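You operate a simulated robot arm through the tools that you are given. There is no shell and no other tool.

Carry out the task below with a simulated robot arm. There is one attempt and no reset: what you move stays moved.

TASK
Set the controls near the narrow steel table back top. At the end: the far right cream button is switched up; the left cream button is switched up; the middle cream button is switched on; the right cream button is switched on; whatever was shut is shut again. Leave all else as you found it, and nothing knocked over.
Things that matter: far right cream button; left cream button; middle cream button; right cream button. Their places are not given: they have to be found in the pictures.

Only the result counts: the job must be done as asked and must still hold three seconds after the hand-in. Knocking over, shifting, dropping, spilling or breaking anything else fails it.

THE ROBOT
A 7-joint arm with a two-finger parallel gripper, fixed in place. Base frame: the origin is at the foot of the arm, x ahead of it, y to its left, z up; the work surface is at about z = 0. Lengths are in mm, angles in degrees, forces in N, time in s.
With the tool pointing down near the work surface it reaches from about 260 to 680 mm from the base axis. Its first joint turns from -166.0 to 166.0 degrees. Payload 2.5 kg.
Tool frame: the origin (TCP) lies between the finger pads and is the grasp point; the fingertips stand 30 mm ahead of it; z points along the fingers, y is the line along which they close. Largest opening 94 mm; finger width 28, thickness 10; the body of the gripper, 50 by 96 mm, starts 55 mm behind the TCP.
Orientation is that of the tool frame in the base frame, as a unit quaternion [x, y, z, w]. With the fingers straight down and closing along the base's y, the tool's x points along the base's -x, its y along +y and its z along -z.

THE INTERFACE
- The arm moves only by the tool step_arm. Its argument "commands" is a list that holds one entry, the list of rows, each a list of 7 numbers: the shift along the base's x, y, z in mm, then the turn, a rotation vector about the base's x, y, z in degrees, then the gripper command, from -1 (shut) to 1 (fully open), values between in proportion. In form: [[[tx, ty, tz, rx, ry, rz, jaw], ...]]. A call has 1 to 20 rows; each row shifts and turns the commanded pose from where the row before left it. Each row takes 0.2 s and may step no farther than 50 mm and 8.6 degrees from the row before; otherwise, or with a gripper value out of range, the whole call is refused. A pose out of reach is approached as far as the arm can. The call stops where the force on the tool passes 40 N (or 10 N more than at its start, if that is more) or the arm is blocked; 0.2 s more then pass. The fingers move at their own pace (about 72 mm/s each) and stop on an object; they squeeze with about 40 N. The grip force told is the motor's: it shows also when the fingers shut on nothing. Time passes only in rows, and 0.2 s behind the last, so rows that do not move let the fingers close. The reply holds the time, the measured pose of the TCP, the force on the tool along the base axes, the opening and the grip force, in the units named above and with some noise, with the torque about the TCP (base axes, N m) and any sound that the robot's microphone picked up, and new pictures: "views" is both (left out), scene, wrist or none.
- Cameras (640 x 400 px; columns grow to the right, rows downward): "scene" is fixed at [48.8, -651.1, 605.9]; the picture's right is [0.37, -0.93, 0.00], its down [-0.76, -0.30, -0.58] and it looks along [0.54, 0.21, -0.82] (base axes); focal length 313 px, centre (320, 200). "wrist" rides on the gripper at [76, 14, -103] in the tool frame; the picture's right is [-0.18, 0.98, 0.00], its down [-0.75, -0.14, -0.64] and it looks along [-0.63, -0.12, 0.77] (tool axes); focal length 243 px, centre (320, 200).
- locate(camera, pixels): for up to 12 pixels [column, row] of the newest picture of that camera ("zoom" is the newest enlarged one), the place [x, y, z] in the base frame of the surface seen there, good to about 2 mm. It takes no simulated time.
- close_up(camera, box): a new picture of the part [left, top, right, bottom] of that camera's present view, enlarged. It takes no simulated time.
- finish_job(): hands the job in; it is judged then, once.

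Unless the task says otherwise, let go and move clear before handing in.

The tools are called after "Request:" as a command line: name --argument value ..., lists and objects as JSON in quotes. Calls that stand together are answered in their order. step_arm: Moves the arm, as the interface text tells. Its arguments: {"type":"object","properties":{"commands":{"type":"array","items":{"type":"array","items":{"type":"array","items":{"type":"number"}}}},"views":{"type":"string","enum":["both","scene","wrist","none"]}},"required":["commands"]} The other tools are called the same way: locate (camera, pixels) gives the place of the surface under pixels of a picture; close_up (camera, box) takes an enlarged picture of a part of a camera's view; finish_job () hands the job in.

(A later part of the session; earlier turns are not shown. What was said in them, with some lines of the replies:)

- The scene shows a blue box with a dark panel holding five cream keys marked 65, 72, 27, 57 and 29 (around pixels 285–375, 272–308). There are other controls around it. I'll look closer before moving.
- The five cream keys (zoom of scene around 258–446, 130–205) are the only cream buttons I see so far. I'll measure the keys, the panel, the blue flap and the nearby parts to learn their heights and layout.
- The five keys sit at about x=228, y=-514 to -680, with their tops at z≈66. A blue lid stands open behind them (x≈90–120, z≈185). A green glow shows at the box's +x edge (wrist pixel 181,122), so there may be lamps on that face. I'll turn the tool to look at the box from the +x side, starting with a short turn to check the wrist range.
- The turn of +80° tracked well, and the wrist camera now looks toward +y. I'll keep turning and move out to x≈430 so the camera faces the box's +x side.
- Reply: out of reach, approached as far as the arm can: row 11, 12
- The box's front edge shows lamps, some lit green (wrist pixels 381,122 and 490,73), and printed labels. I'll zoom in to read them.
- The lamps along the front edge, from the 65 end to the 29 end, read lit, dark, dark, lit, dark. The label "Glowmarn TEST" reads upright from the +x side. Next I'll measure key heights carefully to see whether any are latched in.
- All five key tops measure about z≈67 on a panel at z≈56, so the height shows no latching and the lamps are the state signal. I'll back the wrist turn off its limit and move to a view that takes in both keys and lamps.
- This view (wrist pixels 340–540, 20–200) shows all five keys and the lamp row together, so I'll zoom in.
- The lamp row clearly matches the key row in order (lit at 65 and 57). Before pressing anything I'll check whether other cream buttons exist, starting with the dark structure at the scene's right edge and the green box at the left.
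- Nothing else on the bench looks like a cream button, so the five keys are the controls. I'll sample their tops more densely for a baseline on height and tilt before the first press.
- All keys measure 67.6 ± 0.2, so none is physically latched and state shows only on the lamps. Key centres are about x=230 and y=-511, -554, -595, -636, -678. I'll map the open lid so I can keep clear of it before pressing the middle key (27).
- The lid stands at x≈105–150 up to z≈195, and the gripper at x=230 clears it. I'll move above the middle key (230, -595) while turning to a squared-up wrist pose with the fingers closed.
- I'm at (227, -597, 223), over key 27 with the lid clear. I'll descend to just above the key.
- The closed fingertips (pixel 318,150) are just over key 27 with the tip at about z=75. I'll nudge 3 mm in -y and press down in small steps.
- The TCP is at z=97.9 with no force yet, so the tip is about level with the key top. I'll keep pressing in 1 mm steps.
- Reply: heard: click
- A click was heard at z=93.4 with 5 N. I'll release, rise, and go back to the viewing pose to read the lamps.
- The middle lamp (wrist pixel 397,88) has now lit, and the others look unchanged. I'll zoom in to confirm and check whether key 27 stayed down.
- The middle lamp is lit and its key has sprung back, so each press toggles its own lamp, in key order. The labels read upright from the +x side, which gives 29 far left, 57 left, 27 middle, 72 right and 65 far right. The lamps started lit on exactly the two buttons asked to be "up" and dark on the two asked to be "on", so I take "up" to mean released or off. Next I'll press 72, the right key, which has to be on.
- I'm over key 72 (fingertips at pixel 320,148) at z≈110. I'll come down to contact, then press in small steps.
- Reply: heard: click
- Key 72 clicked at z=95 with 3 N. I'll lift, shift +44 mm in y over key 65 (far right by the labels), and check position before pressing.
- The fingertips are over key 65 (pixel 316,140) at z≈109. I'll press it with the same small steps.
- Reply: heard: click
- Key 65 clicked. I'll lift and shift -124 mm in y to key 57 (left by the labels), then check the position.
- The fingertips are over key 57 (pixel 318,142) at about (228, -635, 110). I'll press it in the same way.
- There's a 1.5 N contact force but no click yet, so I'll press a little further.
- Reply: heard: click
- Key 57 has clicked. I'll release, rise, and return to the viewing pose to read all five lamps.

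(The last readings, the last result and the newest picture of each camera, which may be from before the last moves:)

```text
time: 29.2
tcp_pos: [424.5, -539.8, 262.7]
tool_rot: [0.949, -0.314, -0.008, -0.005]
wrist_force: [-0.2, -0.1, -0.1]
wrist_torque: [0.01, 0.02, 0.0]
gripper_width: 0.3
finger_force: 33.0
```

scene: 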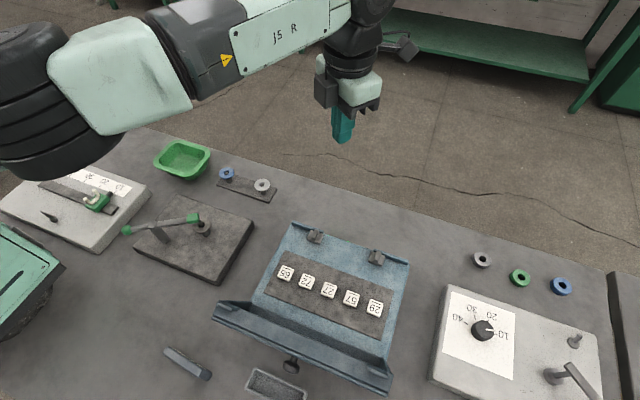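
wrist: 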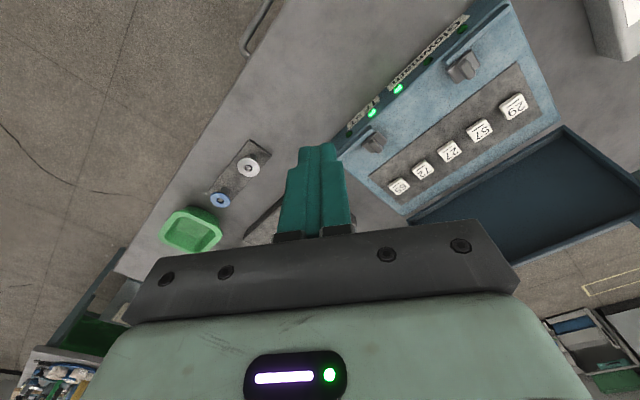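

The lamps at wrist pixels (372,112) and (398,88) are lit and the rest look dark. I'll zoom in to confirm and check the rest of the bench before handing in.

Request:
close_up --camera "wrist" --box '[330, 5, 490, 145]'

Request:
close_up --camera "scene" --box '[150, 200, 430, 400]'

Request:
locate --camera "scene" --pixels '[[285, 273], [307, 282], [329, 290], [352, 298], [375, 307], [300, 335], [240, 315], [226, 303], [300, 350]]'

```text
2.86 times, centred on (410, 75) of wrist
```

zoom: 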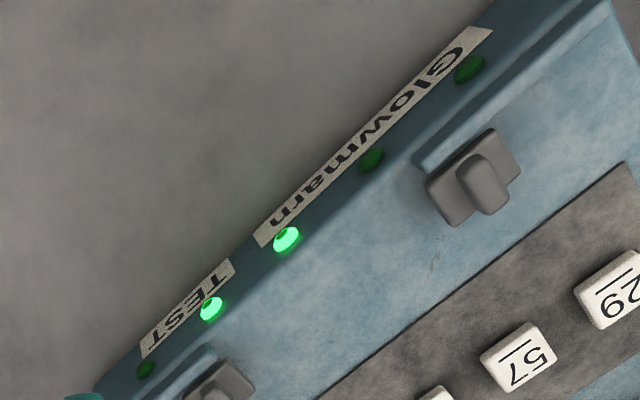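

```text
2.00 times, centred on (290, 300) of scene
```

zoom: 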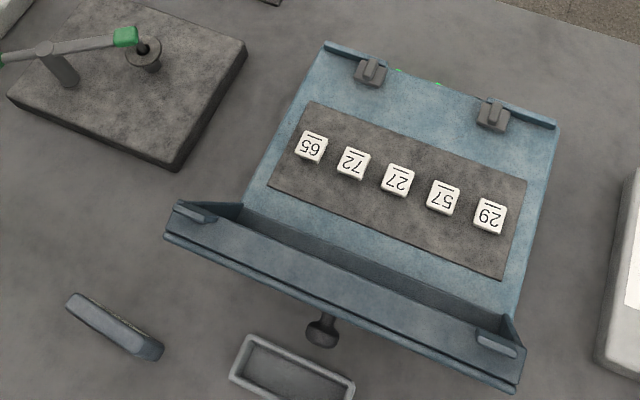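

```text
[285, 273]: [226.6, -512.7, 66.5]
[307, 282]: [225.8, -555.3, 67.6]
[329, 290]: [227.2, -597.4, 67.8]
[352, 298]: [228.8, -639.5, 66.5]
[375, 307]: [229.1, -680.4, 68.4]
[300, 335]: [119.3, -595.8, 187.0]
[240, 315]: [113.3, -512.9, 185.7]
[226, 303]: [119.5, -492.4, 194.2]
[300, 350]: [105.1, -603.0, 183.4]
```

The lamps now read, in label order: far left (29) dark as found, left (57) dark, middle (27) lit, right (72) lit, far right (65) dark. The lid, keys and everything else are where they started, and the arm is clear, so I'm handing in.

Request:
finish_job

```text
The job is handed in.
```

I set the four cream buttons and handed the job in, but two parts of the wording were unclear, so part of the result rests on how I read it. I haven't seen the judge's result.

| Position | Key label | Lamp at start | Lamp now |
|---|---|---|---|
| Far left (not in the task) | 29 | dark | dark, untouched |
| Left | 57 | lit | dark |
| Middle | 27 | dark | lit |
| Right | 72 | dark | lit |
| Far right | 65 | lit | dark |

Each button is a push key that toggles its own lamp. I pressed each of the four once, heard a click each time, and checked the lamps afterwards.

- **Left and right:** I took these as the panel's labels read, from the side away from the robot. From the robot's side the order is reversed.
- **"Switched up":** I took this to mean off. The two buttons asked to be "up" were the ones already lit, and the two asked to be "on" were dark, so this reading made all four need a change. If "up" was meant as on, the left and far right buttons are wrong.

Nothing was shut at the start that I had to open. The blue lid was open and stayed open. The keys and lid measured the same as before, nothing else on the bench looked moved in the pictures, and the arm is clear of the box.
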